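You operate a simulated robot arm through the tools that you are given. There is no shell and no other tool.

You run a simulated robot arm. Do the job below in one go: nothing can be reset, and whatever is moved stays where it is left.

Task
Close both bridge guides to medium, clamp them and lower both wheel arms.

Only the result counts: the job must be done as asked and must still hold three seconds after the hand-in. Knocking over, shifting, dropping, spilling or breaking anything else fails it.

Robot
A 7-joint arm with a two-finger parallel gripper, fixed in place. Base frame: the origin is at the foot of the arm, x ahead of it, y to its left, z up; the work surface is at about z = 0.874. Units: m, degrees, N and s.
Its first joint turns from -166.0 to 166.0 degrees. Payload 1.57 kg.
The tool frame sits at the grasp point between the pads (the TCP): z along the fingers, y along the line on which they close. The tips reach 0.03 m beyond it. The gripper opens to 0.11 m. The fingers are 0.024 m wide and 0.012 m thick; the gripper's body (0.048 by 0.112 m) begins 0.078 m behind the TCP.
Orientation is told as [roll, pitch, yaw] about the base's x, y, z axes, in that order, counted from this pose: with the fingers straight down and closing along the base's y, the tool's x points along the base's -x, its y along +y and its z along -z.

Tools
- The arm moves only by the tool servo_tool. Its argument "plan" is a list of rows, each a list of 3 entries, a list of its own where there are three numbers: the shift along the base's x, y, z in mm, then the turn, a rotation vector about the base's x, y, z in degrees, then the finger opening in mm, from 0 to 110. In form: [[[x, y, z], [wx, wy, wz], grip], ...]. A call has 1 to 20 rows; each row is the pose to reach, as a shift and turn from the pose commanded when the call began. Each row takes 0.2 s and may step no farther than 0.05 m and 8.6 degrees from the row before; otherwise, or with a gripper value out of range, the whole call is refused. Where a pose cannot be reached the arm comes as near as it can. A force on the tool above 40 N (or 10 N above the force at the start of the call, whichever is more), or a blocked arm, ends the call early, and 0.2 s more pass. The fingers move at their own pace (about 0.108 m/s each) and stop on an object; they squeeze with about 28 N. The grip force told is the motor's: it shows also when the fingers shut on nothing. Time passes only in rows, and 0.2 s behind the last, so rows that repeat a pose let the fingers close. It gives the time, the measured TCP pose, the force on the tool (base axes), the opening and the grip force at its end, in the units of the frame above (readings bear some noise), with the torque about the TCP (base axes, N m) and any sound that the robot's microphone picked up.
- Cameras (640 x 400 px; columns grow to the right, rows downward): "scene" is fixed at [0.4005, 0.6486, 1.5461]; the picture's right is [-0.80, -0.60, 0.00], its down [-0.32, 0.43, -0.84] and it looks along [0.51, -0.68, -0.54] (base axes); focal length 333 px, centre (320, 200). "wrist" rides on the gripper at [0.07, 0.016, -0.141] in the tool frame; the picture's right is [-0.23, 0.97, 0.00], its down [-0.85, -0.20, -0.48] and it looks along [-0.47, -0.11, 0.88] (tool axes); focal length 222 px, centre (320, 200).
- get_image(camera): a new picture of that camera. It takes no simulated time.
- lift_body(by): slides the trunk up (or, below 0, down) by that many m; the arm rides with it, the base frame stays. It gives what a move gives, with no picture.
- point_at(camera, pixels): there is no depth. For up to 12 entries [column, row, z] of the newest picture of that camera ("zoom" is the newest enlarged one), the place [x, y] in the base frame at which the ray of that pixel passes the height z, good to about 0.002 m. It takes no simulated time.
- inspect(camera, box): a new picture of the part [left, top, right, bottom] of that camera's present view, enlarged. It takes no simulated time.
- hand_in(): hands the job in; it is judged then, once.

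Leave the gripper open and the arm clear of the work at the hand-in unless told otherwise.

The tools are called after "Emit:" as a command line: name --argument value ..., lists and objects as JSON in quotes. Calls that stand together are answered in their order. servo_tool: Moves the arm, as the interface text tells. Its arguments: {"type":"object","properties":{"plan":{"type":"array"}},"required":["plan"]} The other tools are called the same way: lift_body (by) slides the trunk up or down; get_image (camera) takes a picture; point_at (camera, pixels) gives the place at which the rays of pixels pass given heights; inspect (camera, box) takes an enlarged picture of a part of a camera's view; hand_in () hands the job in.

At the start:

```text
time_s: 0.0
ee_pos: [0.6868, 0.096, 1.3603]
orientation: [0.1, 0.0, 0.1]
ft_force: [0.1, 0.0, 0.2]
wrist_torque: [0.0, -0.01, -0.01]
opening: 0.11
grasp_force: 0.1
trunk travel left (down, up): [-0.575, 0.035]
```

scene: 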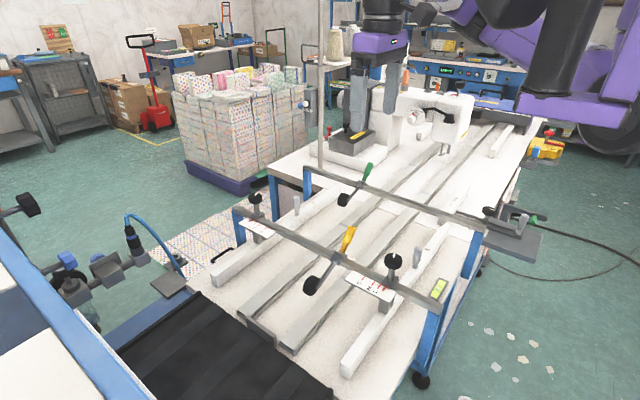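
wrist: 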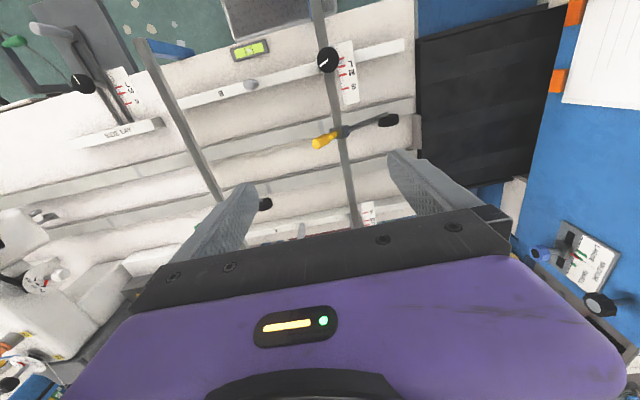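

I'll begin by looking closely at the scene: two guide rails with black knobs (clamps) around scene (255,200) and (393,262), and two wheel arms with green handle (367,170) and yellow handle (347,240).

Emit:
inspect --camera "scene" --box '[220, 150, 480, 310]'

Emit:
inspect --camera "scene" --box '[340, 220, 480, 310]'

Emit:
inspect --camera "scene" --box '[220, 170, 360, 260]'

Emit:
inspect --camera "wrist" --box '[200, 20, 440, 170]'

Emit:
inspect --camera "wrist" --box '[0, 0, 240, 150]'

Emit:
inspect --camera "wrist" --box '[500, 200, 640, 330]'

```text
2.46 times, centred on (350, 230) of scene
```

zoom: 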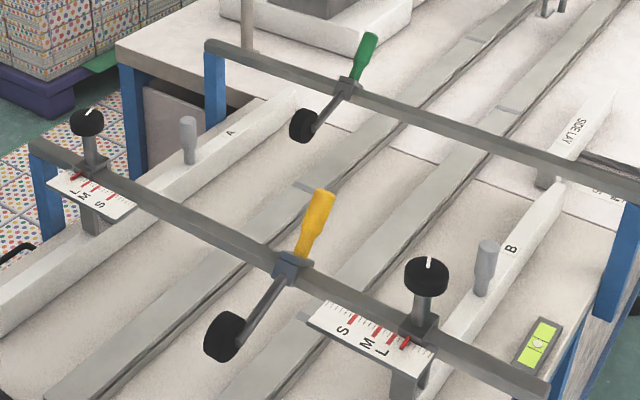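

```text
4.44 times, centred on (410, 265) of scene
```

zoom: 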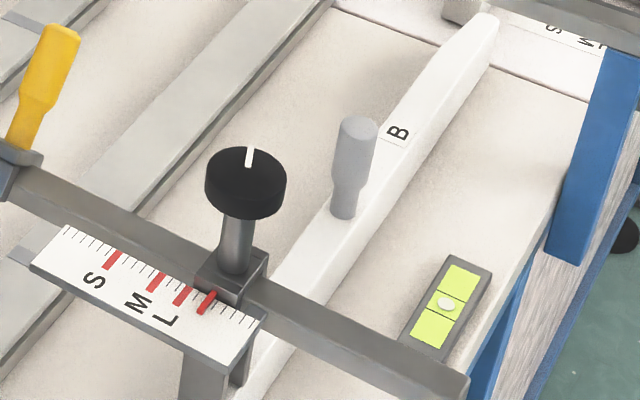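

```text
4.44 times, centred on (290, 215) of scene
```

zoom: 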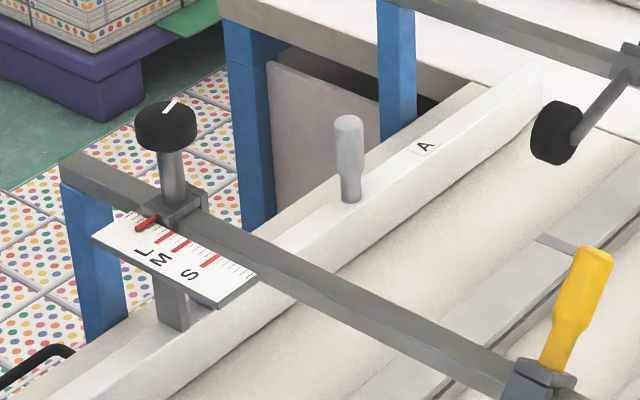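

```text
2.67 times, centred on (320, 95) of wrist
```

zoom: 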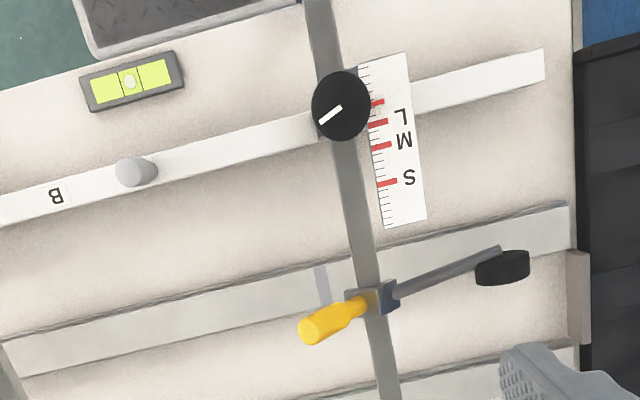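

```text
2.67 times, centred on (120, 75) of wrist
```

zoom: 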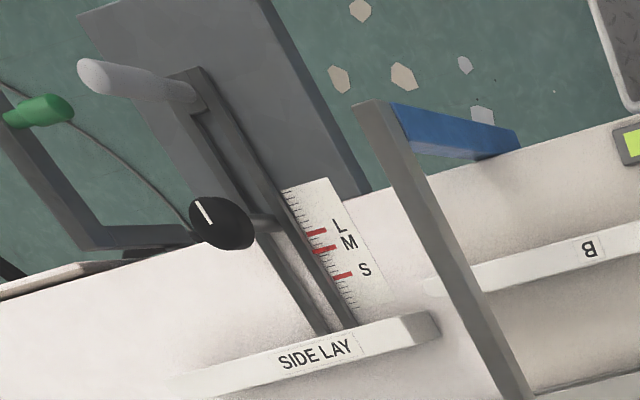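

```text
3.08 times, centred on (570, 265) of wrist
```

zoom: 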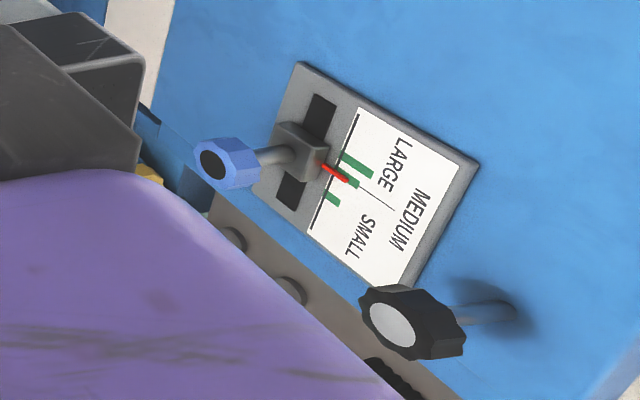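

Guides A and B hang from the front bridge. Each has a knob, a scale (S, M, L) and a grey peg. The lay with "SIDE LAY" and the panel with LARGE/MEDIUM/SMALL are separate items. I'll triangulate the main features from both pictures, using rays at several heights.

Emit:
get_image --camera "scene"

Emit:
get_image --camera "wrist"

Emit:
point_at --camera "scene" --pixels '[[393, 260, 0.95], [393, 260, 1.05], [393, 260, 1.15], [256, 197, 0.95], [256, 197, 1.05], [256, 197, 1.15], [352, 230, 1.0], [352, 230, 1.15], [312, 286, 0.9], [312, 286, 1.05], [418, 249, 0.95], [418, 249, 1.05]]'

Emit:
point_at --camera "wrist" --pixels '[[327, 58, 0.95], [327, 58, 1.05], [327, 58, 1.15], [318, 143, 1.0], [318, 143, 1.15], [388, 120, 0.9], [388, 120, 1.05], [251, 84, 0.95], [251, 84, 1.05], [264, 204, 0.95], [264, 204, 1.05], [341, 139, 1.0]]'

```text
taken
```

scene: 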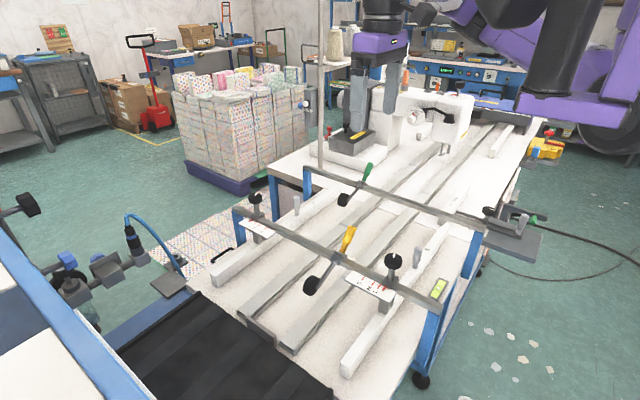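

```text
taken
```

wrist: 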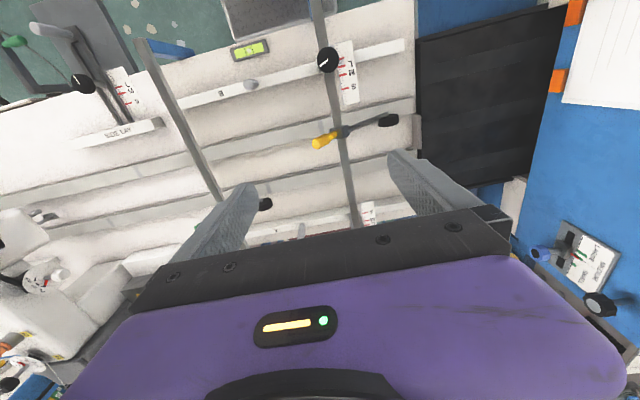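

```text
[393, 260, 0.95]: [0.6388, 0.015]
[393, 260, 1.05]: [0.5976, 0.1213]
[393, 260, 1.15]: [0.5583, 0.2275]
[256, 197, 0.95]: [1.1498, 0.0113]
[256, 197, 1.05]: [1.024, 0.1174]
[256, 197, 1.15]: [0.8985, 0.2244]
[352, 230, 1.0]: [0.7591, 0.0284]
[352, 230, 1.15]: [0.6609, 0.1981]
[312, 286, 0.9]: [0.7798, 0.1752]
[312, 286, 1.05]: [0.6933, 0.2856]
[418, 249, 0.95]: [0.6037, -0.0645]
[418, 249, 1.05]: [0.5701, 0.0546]
```

```text
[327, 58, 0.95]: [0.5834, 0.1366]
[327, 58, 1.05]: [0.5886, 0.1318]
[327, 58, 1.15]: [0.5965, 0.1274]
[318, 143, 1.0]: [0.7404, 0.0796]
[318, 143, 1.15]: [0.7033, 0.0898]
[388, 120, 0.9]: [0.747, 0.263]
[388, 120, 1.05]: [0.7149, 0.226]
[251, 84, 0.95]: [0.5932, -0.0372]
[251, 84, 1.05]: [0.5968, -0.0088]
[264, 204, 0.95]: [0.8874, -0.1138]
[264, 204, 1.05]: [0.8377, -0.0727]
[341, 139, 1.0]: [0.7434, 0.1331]
```

Triangulated positions:
- Knob B is near (0.59, 0.13, 1.06).
- Knob A is near (1.01, 0.13, 1.06).
- The yellow handle tip is near (0.728, 0.083, 1.048).
- The front wheel is near (0.728, 0.241, 0.989), so it is raised.

Next I'll take tight zooms of each scale, knob and lever.

Emit:
inspect --camera "scene" --box '[360, 245, 424, 305]'

Emit:
inspect --camera "scene" --box '[234, 185, 298, 245]'

Emit:
inspect --camera "wrist" --box '[300, 30, 380, 110]'

Emit:
inspect --camera "scene" --box '[295, 215, 375, 305]'

Emit:
inspect --camera "scene" --box '[325, 155, 389, 215]'

Emit:
inspect --camera "scene" --box '[450, 180, 560, 270]'

```text
6.67 times, centred on (392, 275) of scene
```

zoom: 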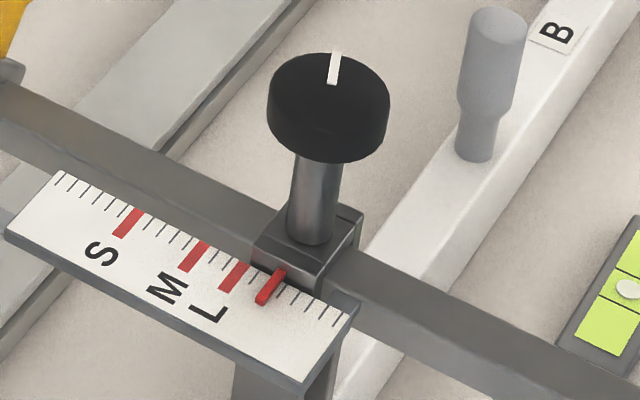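

```text
6.67 times, centred on (266, 215) of scene
```

zoom: 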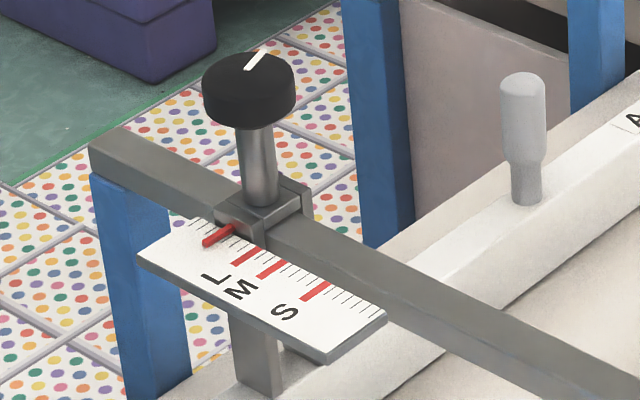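

```text
5.00 times, centred on (340, 70) of wrist
```

zoom: 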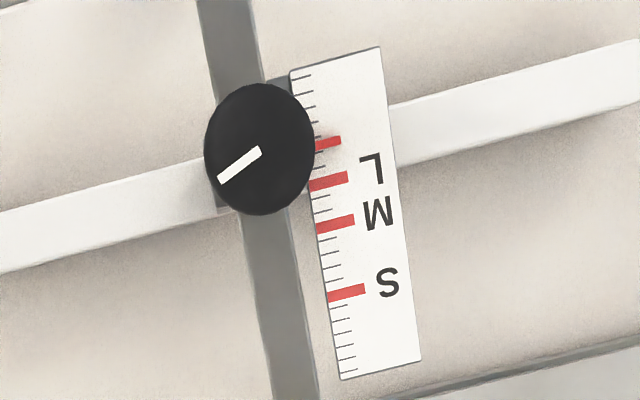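

```text
4.44 times, centred on (335, 260) of scene
```

zoom: 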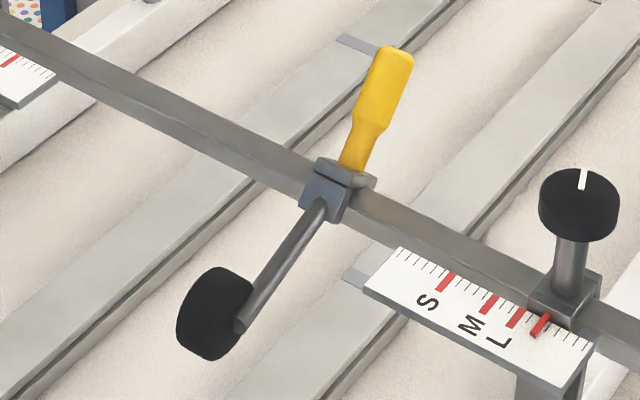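

```text
6.67 times, centred on (357, 185) of scene
```

zoom: 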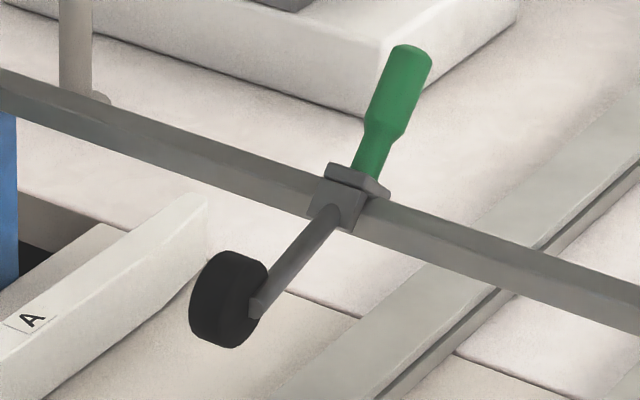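

```text
4.44 times, centred on (505, 225) of scene
```

zoom: 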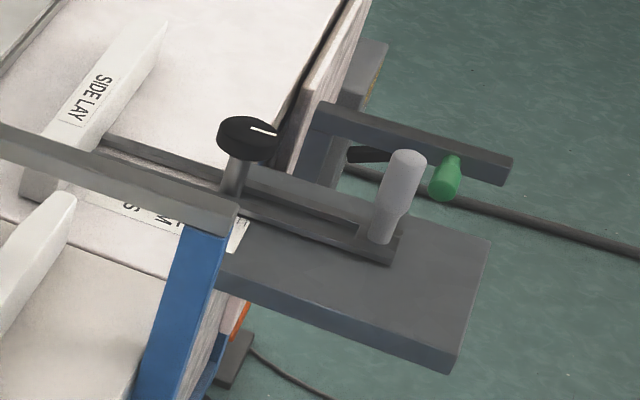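

The picture shows pointer B just outside L, and pointer A just outside L too. I'll triangulate the scale height from the matching corners of scale B in both pictures, and also the lever pivots and pegs.

Emit:
point_at --camera "scene" --pixels '[[352.6, 270.8, 0.98], [352.6, 270.8, 1.04], [397.2, 290.7, 0.98], [397.2, 290.7, 1.04], [344.8, 279.5, 0.98], [344.8, 279.5, 1.04], [418, 241, 0.94], [418, 241, 1.0], [367, 164, 1.0], [367, 164, 1.1], [345, 200, 0.95], [345, 200, 1.05]]'

Emit:
point_at --camera "wrist" --pixels '[[344, 106, 0.98], [344, 106, 1.04], [334, 44, 0.98], [334, 44, 1.04], [360.2, 102, 0.98], [360.2, 102, 1.04], [251, 84, 0.94], [251, 84, 1.0], [264, 204, 0.95], [264, 204, 1.05], [350, 180, 1.0], [350, 180, 1.05]]'

```text
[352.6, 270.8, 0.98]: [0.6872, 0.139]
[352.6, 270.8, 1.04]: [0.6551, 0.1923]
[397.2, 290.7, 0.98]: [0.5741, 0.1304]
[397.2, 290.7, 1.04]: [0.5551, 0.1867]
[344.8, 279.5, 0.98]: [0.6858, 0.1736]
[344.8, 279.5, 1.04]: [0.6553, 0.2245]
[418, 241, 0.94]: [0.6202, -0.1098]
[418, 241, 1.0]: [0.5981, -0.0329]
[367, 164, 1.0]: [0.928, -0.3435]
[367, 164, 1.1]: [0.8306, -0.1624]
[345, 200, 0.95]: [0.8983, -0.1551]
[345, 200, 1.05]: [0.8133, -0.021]
```

```text
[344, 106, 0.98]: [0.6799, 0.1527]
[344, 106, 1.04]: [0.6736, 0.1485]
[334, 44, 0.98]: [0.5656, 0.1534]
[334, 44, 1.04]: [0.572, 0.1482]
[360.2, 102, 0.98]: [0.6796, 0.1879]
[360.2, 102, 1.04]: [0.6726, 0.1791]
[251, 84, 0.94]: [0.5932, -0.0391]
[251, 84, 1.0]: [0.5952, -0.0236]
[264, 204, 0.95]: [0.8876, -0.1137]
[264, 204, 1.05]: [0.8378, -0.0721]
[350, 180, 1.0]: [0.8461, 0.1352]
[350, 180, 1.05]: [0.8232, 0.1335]
```

Scale B lies at about z = 0.995 and the knob tops are at about 1.065. I'll bring the tool closer, still above everything (tips at 1.18), so the wrist camera sees knob and scale B at short range.

Emit:
servo_tool --plan '[[[-20, 0, -30], [0, 0, 0], 110], [[-40, 0, -60], [0, 0, 0], 110], [[-60, 0, -90], [0, 0, 0], 110], [[-80, 0, -120], [0, 0, 0], 110], [[-100, 0, -150], [0, 0, 0], 110], [[-100, 0, -150], [0, 0, 0], 110]]'

Emit:
get_image --camera "wrist"

```text
time_s: 1.4
ee_pos: [0.587, 0.0965, 1.2112]
orientation: [0.0, 0.0, 0.1]
ft_force: [0.7, 1.2, -0.6]
wrist_torque: [0.01, 0.02, -0.01]
opening: 0.1101
grasp_force: 0.0
trunk travel left (down, up): [-0.575, 0.035]
```

```text
taken
```

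wrist: 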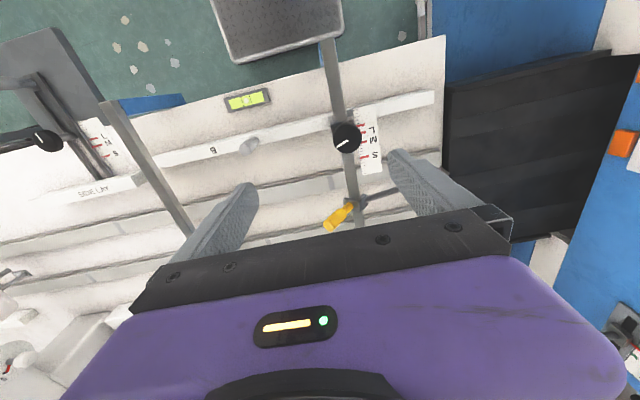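

Knob B is at wrist (347,137), with scale B just right of it at (370,140). I'll zoom in on it for accurate measurements.

Emit:
inspect --camera "wrist" --box '[320, 100, 400, 180]'

Emit:
point_at --camera "wrist" --pixels '[[347, 137, 1.05], [347, 137, 1.07], [248, 145, 1.0], [340, 212, 1.05]]'

```text
5.00 times, centred on (360, 140) of wrist
```

zoom: 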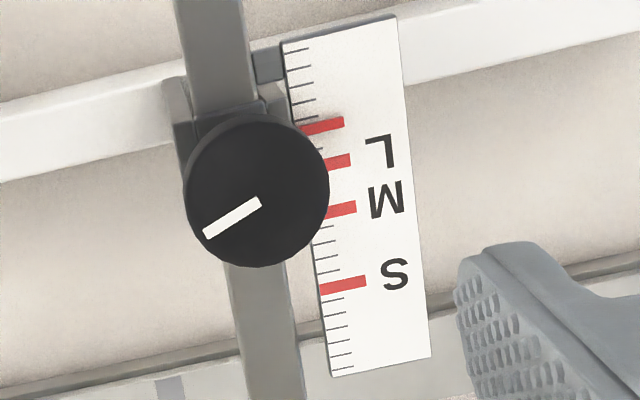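

```text
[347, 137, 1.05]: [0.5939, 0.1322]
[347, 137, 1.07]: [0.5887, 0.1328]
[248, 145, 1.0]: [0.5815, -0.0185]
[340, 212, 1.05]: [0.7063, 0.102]
```

I'll now read positions of the pointer and the red marks on scale B from this zoom.

Emit:
point_at --camera "zoom" --pixels '[[344, 122, 0.995], [344, 122, 1.0], [350, 160, 0.995], [356, 209, 0.995], [366, 281, 0.995], [284, 44, 0.995], [331, 376, 0.995], [258, 190, 1.065], [258, 190, 1.06], [397, 14, 0.995]]'

Emit:
inspect --camera "scene" --box '[370, 265, 410, 305]'

```text
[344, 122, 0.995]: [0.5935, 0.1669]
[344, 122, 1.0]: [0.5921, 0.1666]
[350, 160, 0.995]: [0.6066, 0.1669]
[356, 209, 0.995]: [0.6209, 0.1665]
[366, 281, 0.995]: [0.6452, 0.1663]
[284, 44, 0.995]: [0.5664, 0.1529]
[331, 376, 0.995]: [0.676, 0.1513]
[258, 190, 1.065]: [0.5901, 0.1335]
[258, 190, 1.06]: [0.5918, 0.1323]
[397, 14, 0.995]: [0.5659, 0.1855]
```

```text
10.00 times, centred on (390, 285) of scene
```

zoom: 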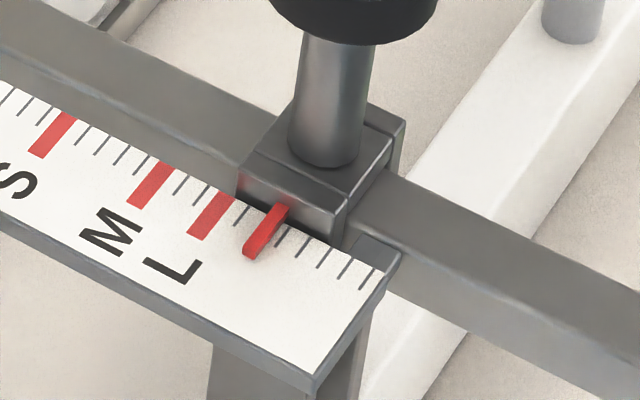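

Read off scale B (z of about 0.995):
- Pointer: x of about 0.592
- L: 0.607
- M: 0.621
- S: 0.645

So guide B must go about +29 mm in x. I'll turn the tool by -90° about z, so the fingers close along x and the camera faces the scale, and centre it above knob B at (0.590, 0.132), staying high.

Emit:
servo_tool --plan '[[[0.3, 3, 0], [0, 0, -8.2], 90], [[0.6, 6, 0], [0, 0, -16.4], 90], [[0.9, 9, 0], [0, 0, -24.6], 90], [[1.2, 12, 0], [0, 0, -32.8], 90], [[1.5, 15, 0], [0, 0, -41], 90], [[1.8, 18, 0], [0, 0, -49.2], 90], [[2.1, 21, 0], [0, 0, -57.4], 90], [[2.4, 24, 0], [0, 0, -65.6], 90], [[2.7, 28, 0], [0, 0, -73.8], 90], [[3, 32, 0], [0, 0, -82], 90], [[3.5, 36, 0], [0, 0, -90], 90], [[3.5, 36, 0], [0, 0, -90], 90]]'

Emit:
get_image --camera "wrist"

Emit:
get_image --camera "scene"

```text
time_s: 4.0
ee_pos: [0.5899, 0.1318, 1.21]
orientation: [0.0, 0.0, -90.0]
ft_force: [0.1, 0.3, 0.2]
wrist_torque: [-0.01, -0.06, 0.01]
opening: 0.0899
grasp_force: 0.0
trunk travel left (down, up): [-0.575, 0.035]
```

```text
taken
```

wrist: 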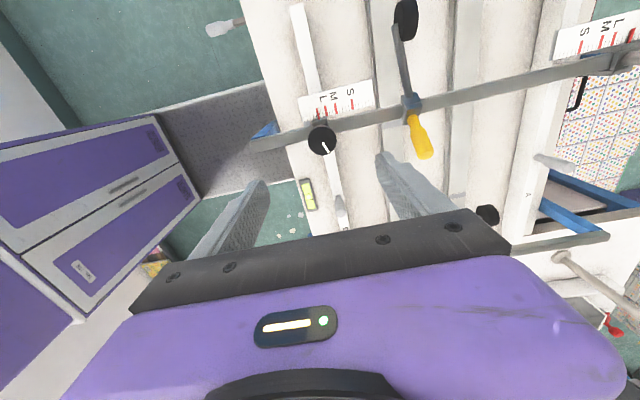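

```text
taken
```

scene: 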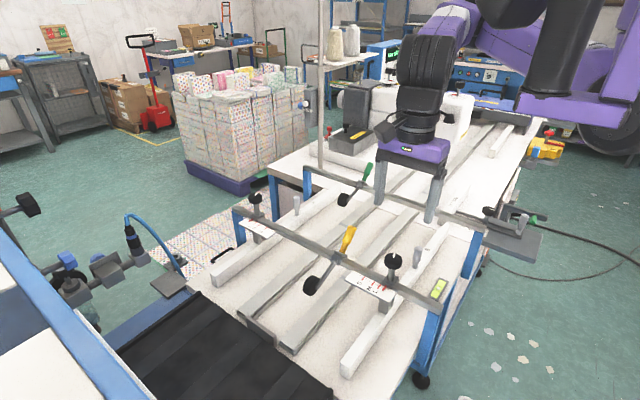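

Good view: knob B is at wrist (322,139), scale B at (337,97), and scale A at upper right (600,40). I'll zoom in on B and A from here, then check the knob centre.

Emit:
inspect --camera "wrist" --box '[290, 70, 390, 170]'

Emit:
point_at --camera "zoom" --pixels '[[322, 270, 1.06], [322, 270, 1.065], [322, 270, 1.07]]'

Emit:
inspect --camera "wrist" --box '[540, 0, 640, 100]'

```text
4.00 times, centred on (340, 120) of wrist
```

zoom: 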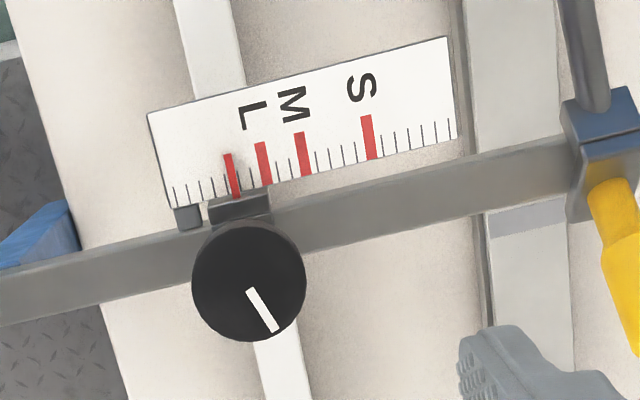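

```text
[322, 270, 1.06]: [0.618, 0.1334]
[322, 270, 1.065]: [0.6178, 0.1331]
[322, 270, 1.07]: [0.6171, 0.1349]
```

```text
4.00 times, centred on (590, 50) of wrist
```

zoom: 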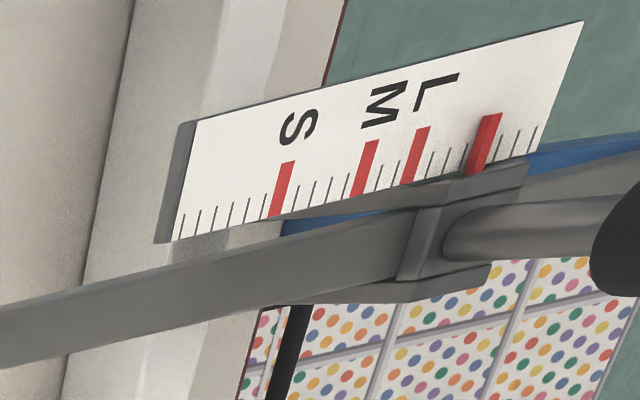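

Now I query knob B's centre at wrist (322,140), and the marks on scale A in the newest zoom: pointer (490,116), L (422,128), M (371,141), S (287,163).

Emit:
point_at --camera "wrist" --pixels '[[322, 140, 1.06], [322, 140, 1.067]]'

Emit:
point_at --camera "zoom" --pixels '[[490, 116, 0.997], [422, 128, 0.995], [371, 141, 0.995], [287, 163, 0.995], [480, 175, 0.997], [410, 184, 0.995], [357, 193, 0.995], [273, 216, 0.995]]'

```text
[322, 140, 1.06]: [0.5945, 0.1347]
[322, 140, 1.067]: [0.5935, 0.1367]
```

```text
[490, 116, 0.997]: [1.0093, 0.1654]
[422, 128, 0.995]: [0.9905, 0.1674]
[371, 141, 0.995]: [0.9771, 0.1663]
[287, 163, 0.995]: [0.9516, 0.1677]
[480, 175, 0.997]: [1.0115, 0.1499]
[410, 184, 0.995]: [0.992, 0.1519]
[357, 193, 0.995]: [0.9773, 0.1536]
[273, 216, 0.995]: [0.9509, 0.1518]
```

Guide A needs about -30 mm in x (M at 0.977). Knob B's centre is about (0.592, 0.133). I'll lower over knob B with the fingers open at 90 mm, TCP to z = 1.056. The tips then reach 1.026, above the slider block at about 1.0.

Emit:
servo_tool --plan '[[[2, 1, -25], [0, 0, 0], 90], [[2, 1, -50], [0, 0, 0], 90], [[2, 1, -75], [0, 0, 0], 90], [[2, 1, -100], [0, 0, 0], 90], [[2, 1, -120], [0, 0, 0], 90], [[2, 1, -140], [0, 0, 0], 90], [[2, 1, -154], [0, 0, 0], 90], [[2, 1, -154], [0, 0, 0], 90]]'

Emit:
get_image --camera "wrist"

Emit:
inspect --camera "scene" --box '[350, 230, 440, 310]'

```text
time_s: 5.8
ee_pos: [0.5936, 0.1342, 1.056]
orientation: [0.0, 0.0, -89.9]
ft_force: [0.3, 0.6, -0.3]
wrist_torque: [0.01, -0.04, 0.01]
opening: 0.0901
grasp_force: 0.0
trunk travel left (down, up): [-0.575, 0.035]
```

```text
taken
```

wrist: 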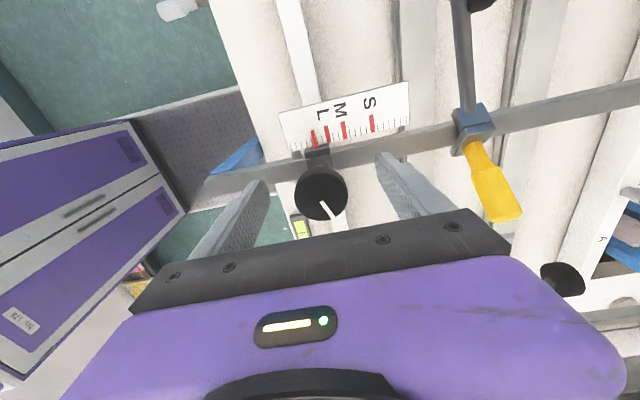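

```text
5.00 times, centred on (395, 270) of scene
```

zoom: 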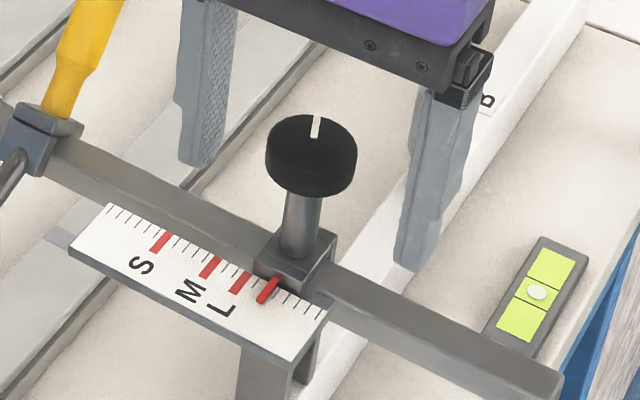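

The knob sits centred between the fingers (wrist (322,192), where the TCP projects). I'll close on it and read the force.

Emit:
servo_tool --plan '[[[0, 0, 0], [0, 0, 0], 60], [[0, 0, 0], [0, 0, 0], 30], [[0, 0, 0], [0, 0, 0], 30], [[0, 0, 0], [0, 0, 0], 30]]'

Emit:
get_image --camera "wrist"

Emit:
inspect --camera "scene" --box '[350, 230, 440, 310]'

```text
time_s: 6.8
ee_pos: [0.5938, 0.1336, 1.0555]
orientation: [-0.1, 0.0, -89.9]
ft_force: [2.2, -0.2, -2.9]
wrist_torque: [0.01, -0.03, -0.03]
opening: 0.0375
grasp_force: 43.6
trunk travel left (down, up): [-0.575, 0.035]
```

```text
taken
```

wrist: 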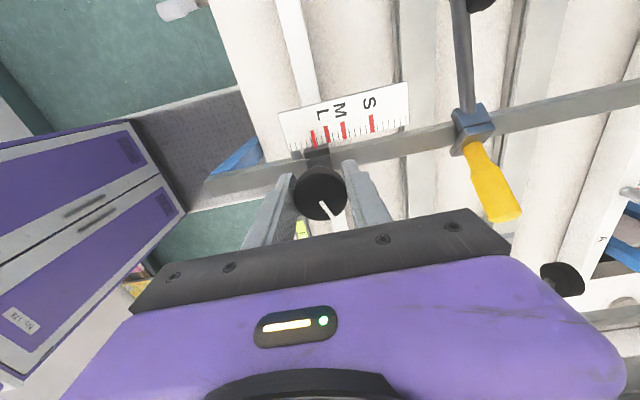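

```text
5.00 times, centred on (395, 270) of scene
```

zoom: 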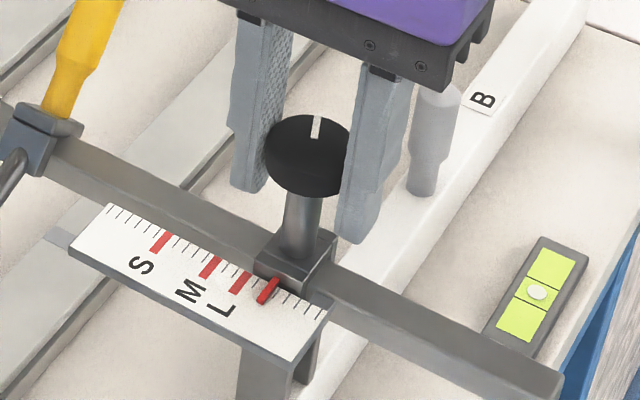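

The knob is held at 37.5 mm. I'll test whether the guide is free with a gentle +x nudge of 5 mm, reading the force.

Emit:
servo_tool --plan '[[[1, 0, 0], [0, 0, 0], 30], [[2, 0, 0], [0, 0, 0], 30], [[3, 0, 0], [0, 0, 0], 30], [[4, 0, 0], [0, 0, 0], 30], [[5, 0, 0], [0, 0, 0], 30]]'

Emit:
inspect --camera "scene" --box '[350, 230, 440, 310]'

```text
time_s: 8.0
ee_pos: [0.5988, 0.1349, 1.0556]
orientation: [0.0, 0.0, -89.9]
ft_force: [-3.2, 0.8, -13.1]
wrist_torque: [0.07, 0.03, -0.04]
opening: 0.0373
grasp_force: 43.0
trunk travel left (down, up): [-0.575, 0.035]
```

```text
5.00 times, centred on (395, 270) of scene
```

zoom: 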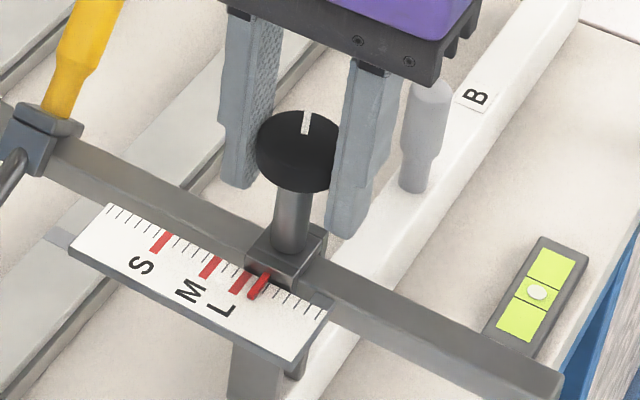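

The guide slid freely (pointer B moved towards L), so clamp B is loose. I'll carry on to about 25 mm of total travel, then look.

Emit:
servo_tool --plan '[[[2, 0, 0], [0, 0, 0], 30], [[4, 0, 0], [0, 0, 0], 30], [[6, 0, 0], [0, 0, 0], 30], [[8, 0, 0], [0, 0, 0], 30], [[10, 0, 0], [0, 0, 0], 30], [[12, 0, 0], [0, 0, 0], 30], [[14, 0, 0], [0, 0, 0], 30], [[16, 0, 0], [0, 0, 0], 30], [[18, 0, 0], [0, 0, 0], 30], [[20, 0, 0], [0, 0, 0], 30], [[20, 0, 0], [0, 0, 0], 30]]'

Emit:
inspect --camera "scene" --box '[360, 260, 410, 305]'

Emit:
get_image --camera "wrist"

```text
time_s: 10.4
ee_pos: [0.6186, 0.1347, 1.0565]
orientation: [0.0, -0.1, -90.0]
ft_force: [-5.1, 0.5, -21.0]
wrist_torque: [0.11, 0.01, -0.03]
opening: 0.0372
grasp_force: 43.8
trunk travel left (down, up): [-0.575, 0.035]
```

```text
8.89 times, centred on (385, 282) of scene
```

zoom: 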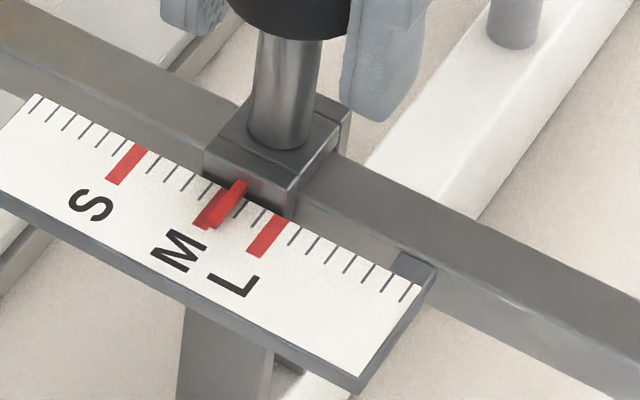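

```text
taken
```

wrist: 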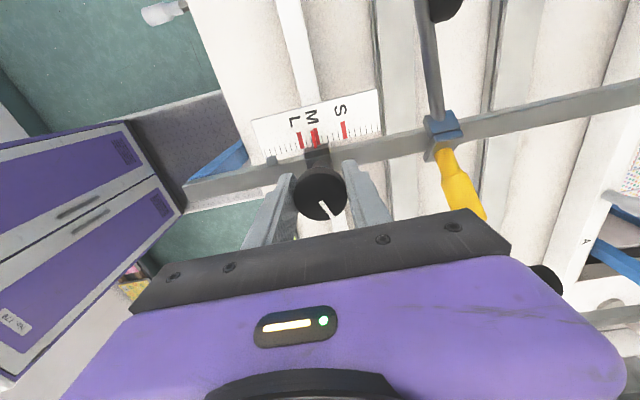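

Pointer B is now over the edge of M, still a few mm short. The wrist camera looks almost straight down on the scale, so I'll zoom there and measure.

Emit:
inspect --camera "wrist" --box '[290, 105, 350, 160]'

```text
7.27 times, centred on (320, 132) of wrist
```

zoom: 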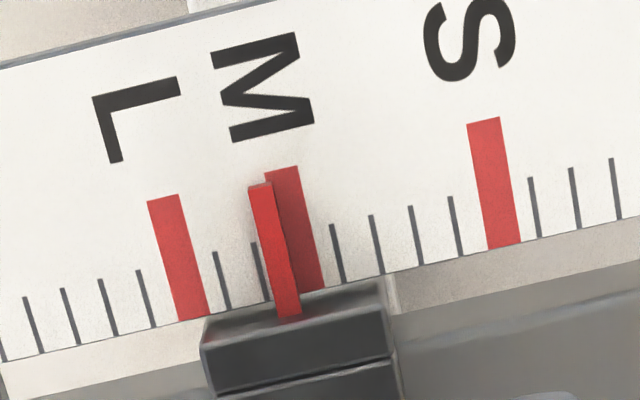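

Ticks are 5 mm apart (about 8 px/mm here), and the pointer is about 27 px, or 3.3 mm, short of M's centre line. I'll move +3.3 mm in x and -1 mm in z to ease the vertical pull.

Emit:
servo_tool --plan '[[[1.2, 0, -0.5], [0, 0, 0], 30], [[2.4, 0, -1], [0, 0, 0], 30], [[3.3, 0, -1], [0, 0, 0], 30], [[3.3, 0, -1], [0, 0, 0], 30]]'

Emit:
inspect --camera "wrist" --box '[290, 105, 350, 160]'

Emit:
inspect --camera "scene" --box '[360, 260, 410, 305]'

```text
time_s: 11.4
ee_pos: [0.6199, 0.1349, 1.0567]
orientation: [0.1, -0.1, -90.0]
ft_force: [-3.4, 1.0, 1.8]
wrist_torque: [-0.55, 0.06, 0.0]
opening: 0.0374
grasp_force: 43.6
trunk travel left (down, up): [-0.575, 0.035]
```

```text
7.27 times, centred on (320, 132) of wrist
```

zoom: 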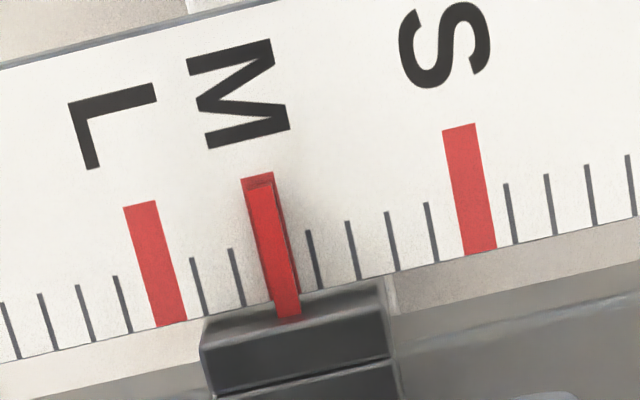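

```text
8.89 times, centred on (385, 282) of scene
```

zoom: 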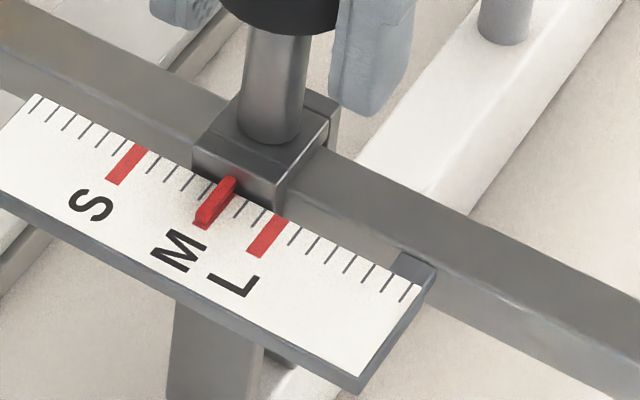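

Pointer B now sits on M in both views. With the knob still held, I'll try turning it clockwise seen from above (negative about z) in small steps, watching torque and sound.

Emit:
servo_tool --plan '[[[0, 0, 0], [0, 0, -6], 30], [[0, 0, 0], [0, 0, -12], 30], [[0, 0, 0], [0, 0, -18], 30], [[0, 0, 0], [0, 0, -24], 30]]'

Emit:
get_image --camera "wrist"

Emit:
inspect --camera "scene" --box '[350, 240, 420, 305]'

```text
time_s: 12.4
ee_pos: [0.6214, 0.1345, 1.0565]
orientation: [0.1, 0.1, -114.1]
ft_force: [3.6, -4.0, 15.1]
wrist_torque: [-0.03, 0.08, 0.02]
opening: 0.0373
grasp_force: 43.4
trunk travel left (down, up): [-0.575, 0.035]
```

```text
taken
```

wrist: 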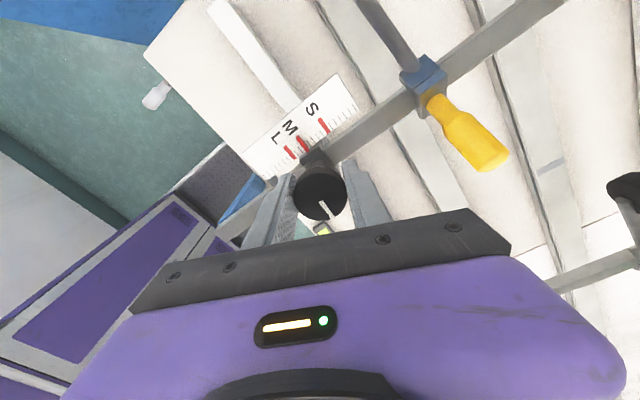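

```text
6.15 times, centred on (385, 272) of scene
```

zoom: 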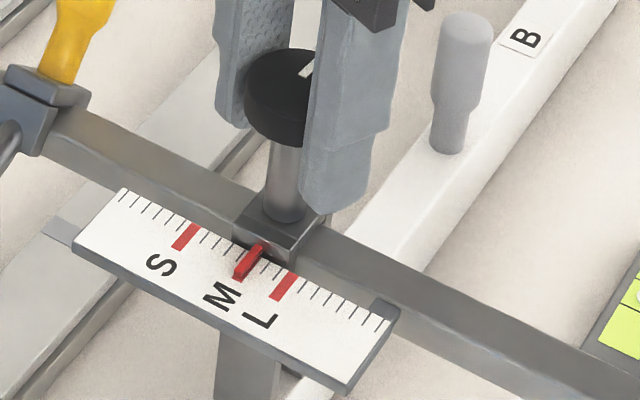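

The knob turns with the gripper, with little torque so far. I'll continue clockwise, easing z up by 0.6 mm.

Emit:
servo_tool --plan '[[[0, 0, 0.6], [0, 0, -6], 30], [[0, 0, 0.6], [0, 0, -12], 30], [[0, 0, 0.6], [0, 0, -18], 30], [[0, 0, 0.6], [0, 0, -24], 30], [[0, 0, 0.6], [0, 0, -30], 30]]'

Emit:
get_image --camera "wrist"

Emit:
inspect --camera "scene" --box '[350, 240, 420, 305]'

```text
time_s: 13.6
ee_pos: [0.6204, 0.1328, 1.0556]
orientation: [0.1, 0.1, -144.2]
ft_force: [5.3, -7.3, 9.1]
wrist_torque: [-0.23, 0.21, 0.05]
opening: 0.0374
grasp_force: 43.6
trunk travel left (down, up): [-0.575, 0.035]
```

```text
taken
```

wrist: 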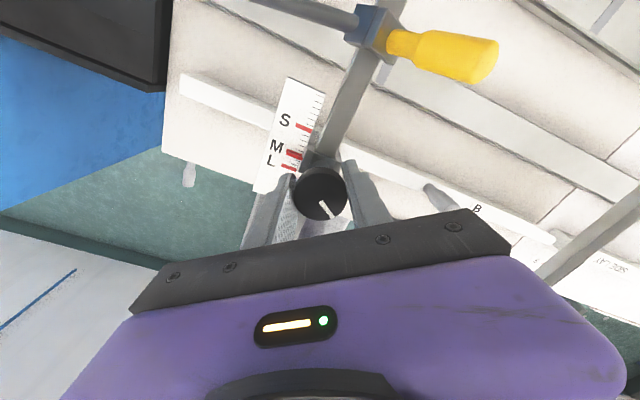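

```text
6.15 times, centred on (385, 272) of scene
```

zoom: 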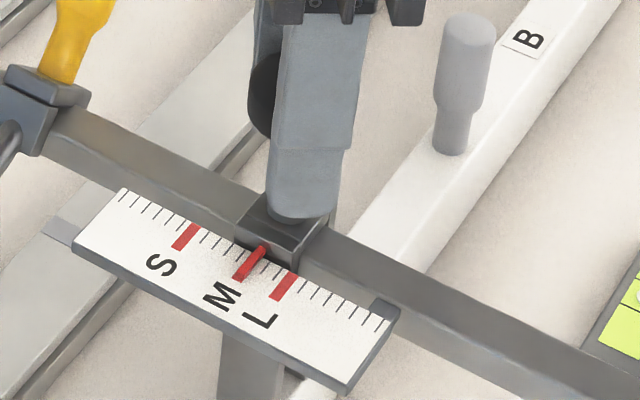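

Still turning, with low torque (0.05). Pointer B remains on M. I'll continue clockwise.

Emit:
servo_tool --plan '[[[0, 0, 0], [0, 0, -6], 30], [[0, 0, 0], [0, 0, -12], 30], [[0, 0, 0], [0, 0, -18], 30], [[0, 0, 0], [0, 0, -24], 30], [[0, 0, 0], [0, 0, -30], 30]]'

Emit:
get_image --camera "wrist"

Emit:
inspect --camera "scene" --box '[350, 240, 420, 305]'

```text
time_s: 14.8
ee_pos: [0.6221, 0.1321, 1.0561]
orientation: [0.1, 0.0, -174.2]
ft_force: [7.9, -17.6, 2.8]
wrist_torque: [-0.33, 0.64, 0.16]
opening: 0.0372
grasp_force: 43.9
trunk travel left (down, up): [-0.575, 0.035]
```

```text
taken
```

wrist: 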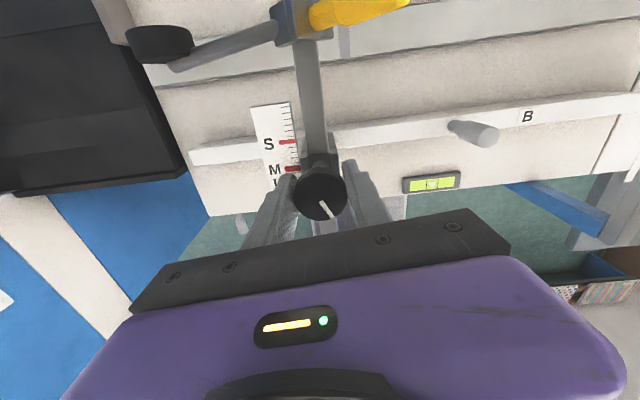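

```text
6.15 times, centred on (385, 272) of scene
```

zoom: 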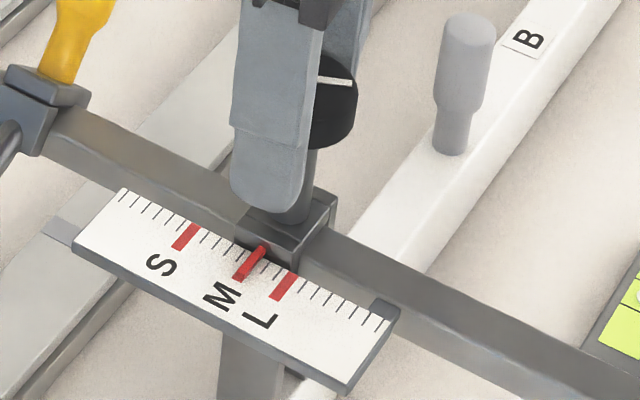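

Torque is rising (0.16 N m) and the side force is -17.6 N in y, so the tool sits slightly too far in +y. I'll shift -1 mm in y and turn a little farther.

Emit:
servo_tool --plan '[[[0, -1, 0], [0, 0, 0], 30], [[0, -1, 0], [0, 0, -5], 30], [[0, -1, 0], [0, 0, -10], 30]]'

Emit:
get_image --camera "wrist"

Emit:
inspect --camera "scene" --box '[350, 240, 420, 305]'

```text
time_s: 15.6
ee_pos: [0.6208, 0.1311, 1.0556]
orientation: [0.0, 0.0, 176.0]
ft_force: [8.0, -15.4, -4.9]
wrist_torque: [0.01, -0.64, 0.16]
opening: 0.0372
grasp_force: 43.4
trunk travel left (down, up): [-0.575, 0.035]
```

```text
taken
```

wrist: 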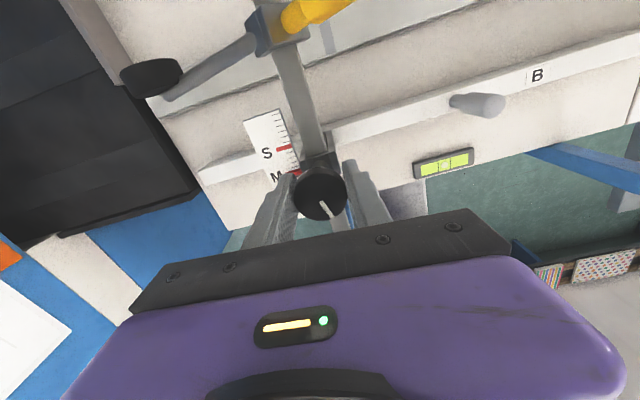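

```text
6.15 times, centred on (385, 272) of scene
```

zoom: 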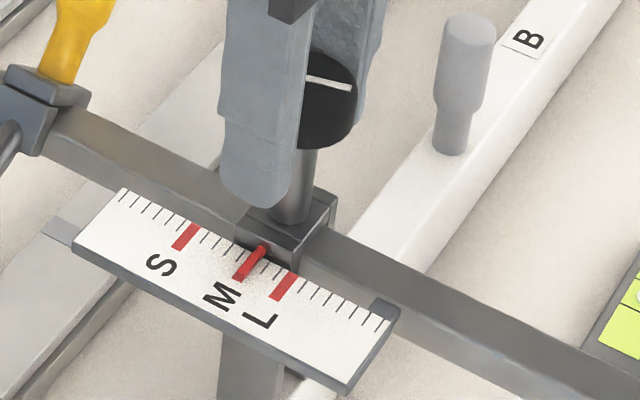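

Still turning (the mark at (322,208) stays put relative to the gripper), torque 0.16. I'll continue clockwise with a further small -y shift.

Emit:
servo_tool --plan '[[[0, -0.5, 0], [0, 0, -5], 30], [[0, -0.5, 0], [0, 0, -10], 30], [[0, -0.5, 0], [0, 0, -15], 30], [[0, -0.5, 0], [0, 0, -20], 30]]'

Emit:
get_image --camera "wrist"

Emit:
inspect --camera "scene" --box '[350, 240, 420, 305]'

```text
time_s: 16.6
ee_pos: [0.6211, 0.1325, 1.0557]
orientation: [0.0, -0.1, 156.2]
ft_force: [3.8, -11.4, -6.4]
wrist_torque: [-0.23, -0.12, 0.41]
opening: 0.037
grasp_force: 43.2
trunk travel left (down, up): [-0.575, 0.035]
```

```text
taken
```

wrist: 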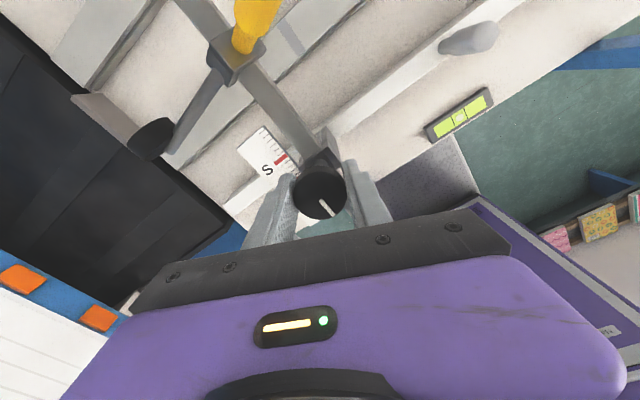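

```text
6.15 times, centred on (385, 272) of scene
```

zoom: 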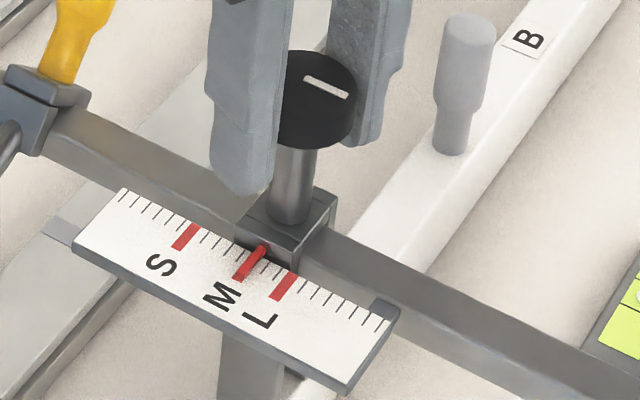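

Torque has climbed to 0.41 N m after about 114° of turn, so the clamp is biting. I'll go on in small steps until it stops or the pads slip.

Emit:
servo_tool --plan '[[[0, 0, 0], [0, 0, -4], 30], [[0, 0, 0], [0, 0, -8], 30], [[0, 0, 0], [0, 0, -12], 30]]'

Emit:
get_image --camera "wrist"

Emit:
inspect --camera "scene" --box '[350, 240, 420, 305]'

```text
time_s: 17.4
ee_pos: [0.6202, 0.1324, 1.057]
orientation: [-0.1, 0.0, 144.1]
ft_force: [-3.8, -12.8, -0.8]
wrist_torque: [-0.07, 0.05, 0.68]
opening: 0.0375
grasp_force: 43.2
trunk travel left (down, up): [-0.575, 0.035]
```

```text
taken
```

wrist: 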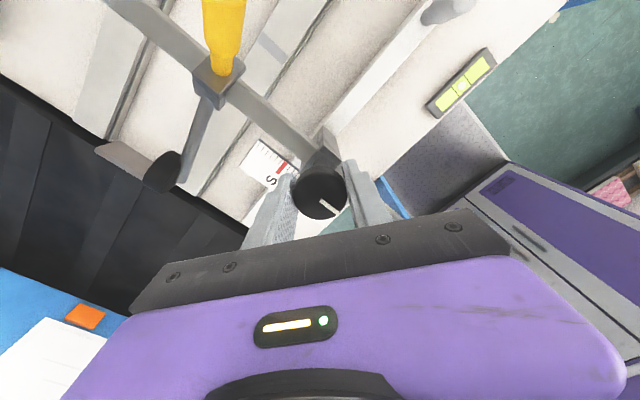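

```text
6.15 times, centred on (385, 272) of scene
```

zoom: 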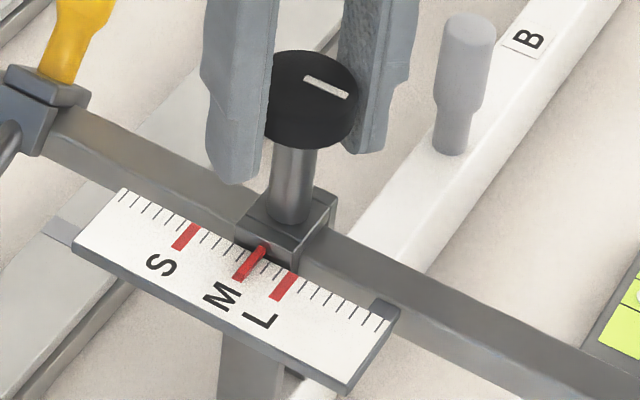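

In the scene the knob mark stopped turning while the gripper turned 12° more, and torque reached 0.68 N m, so the pads slipped and the clamp is at its stop. Pointer B is on M. Before letting go I'll check that it holds with a 1.5 mm push each way in x.

Emit:
servo_tool --plan '[[[0, 0, 0], [0, 0, 2], 30], [[0.8, 0, 0], [0, 0, 2], 30], [[1.5, 0, 0], [0, 0, 2], 30]]'

Emit:
inspect --camera "scene" --box '[350, 240, 420, 305]'

```text
time_s: 18.2
ee_pos: [0.6216, 0.1316, 1.0569]
orientation: [0.2, -0.1, 146.0]
ft_force: [-15.9, -14.5, 5.3]
wrist_torque: [-0.51, -0.46, -0.04]
opening: 0.0374
grasp_force: 43.0
trunk travel left (down, up): [-0.575, 0.035]
```

```text
6.15 times, centred on (385, 272) of scene
```

zoom: 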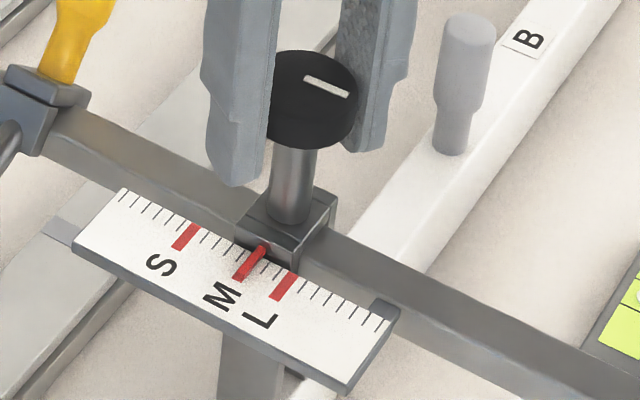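

The guide resisted 16 N without moving (it slid at about 4 N before), so B is clamped. I'll undo the push, open the fingers and rise straight up.

Emit:
servo_tool --plan '[[[0, 0, 0], [0, 0, 0], 37], [[-1, 0.5, 0], [0, 0, 0], 60], [[-1, 0.5, 0], [0, 0, 0], 90], [[-1, 0.5, 0], [0, 0, 0], 90], [[-1, 0.5, 20], [0, 0, 0], 90], [[-1, 0.5, 60], [0, 0, 0], 90], [[-1, 0.5, 100], [0, 0, 0], 90], [[-1, 0.5, 140], [0, 0, 0], 90], [[-1, 0.5, 140], [0, 0, 0], 90]]'

Emit:
get_image --camera "wrist"

Emit:
inspect --camera "scene" --box '[350, 240, 420, 305]'

```text
time_s: 20.2
ee_pos: [0.621, 0.1332, 1.1957]
orientation: [0.1, 0.0, 146.1]
ft_force: [0.2, -0.1, 0.0]
wrist_torque: [0.02, 0.0, 0.02]
opening: 0.0902
grasp_force: 0.1
trunk travel left (down, up): [-0.575, 0.035]
```

```text
taken
```

wrist: 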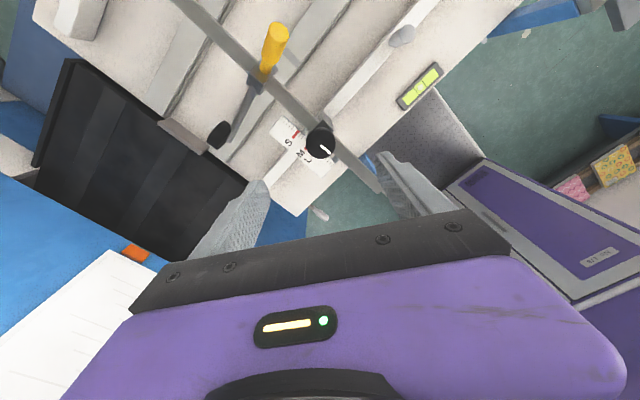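

```text
6.15 times, centred on (385, 272) of scene
```

zoom: 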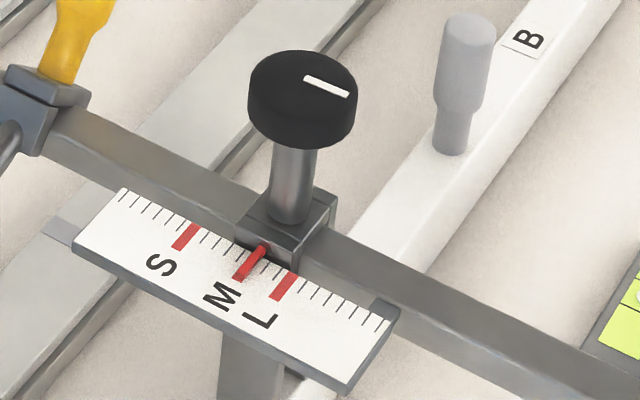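

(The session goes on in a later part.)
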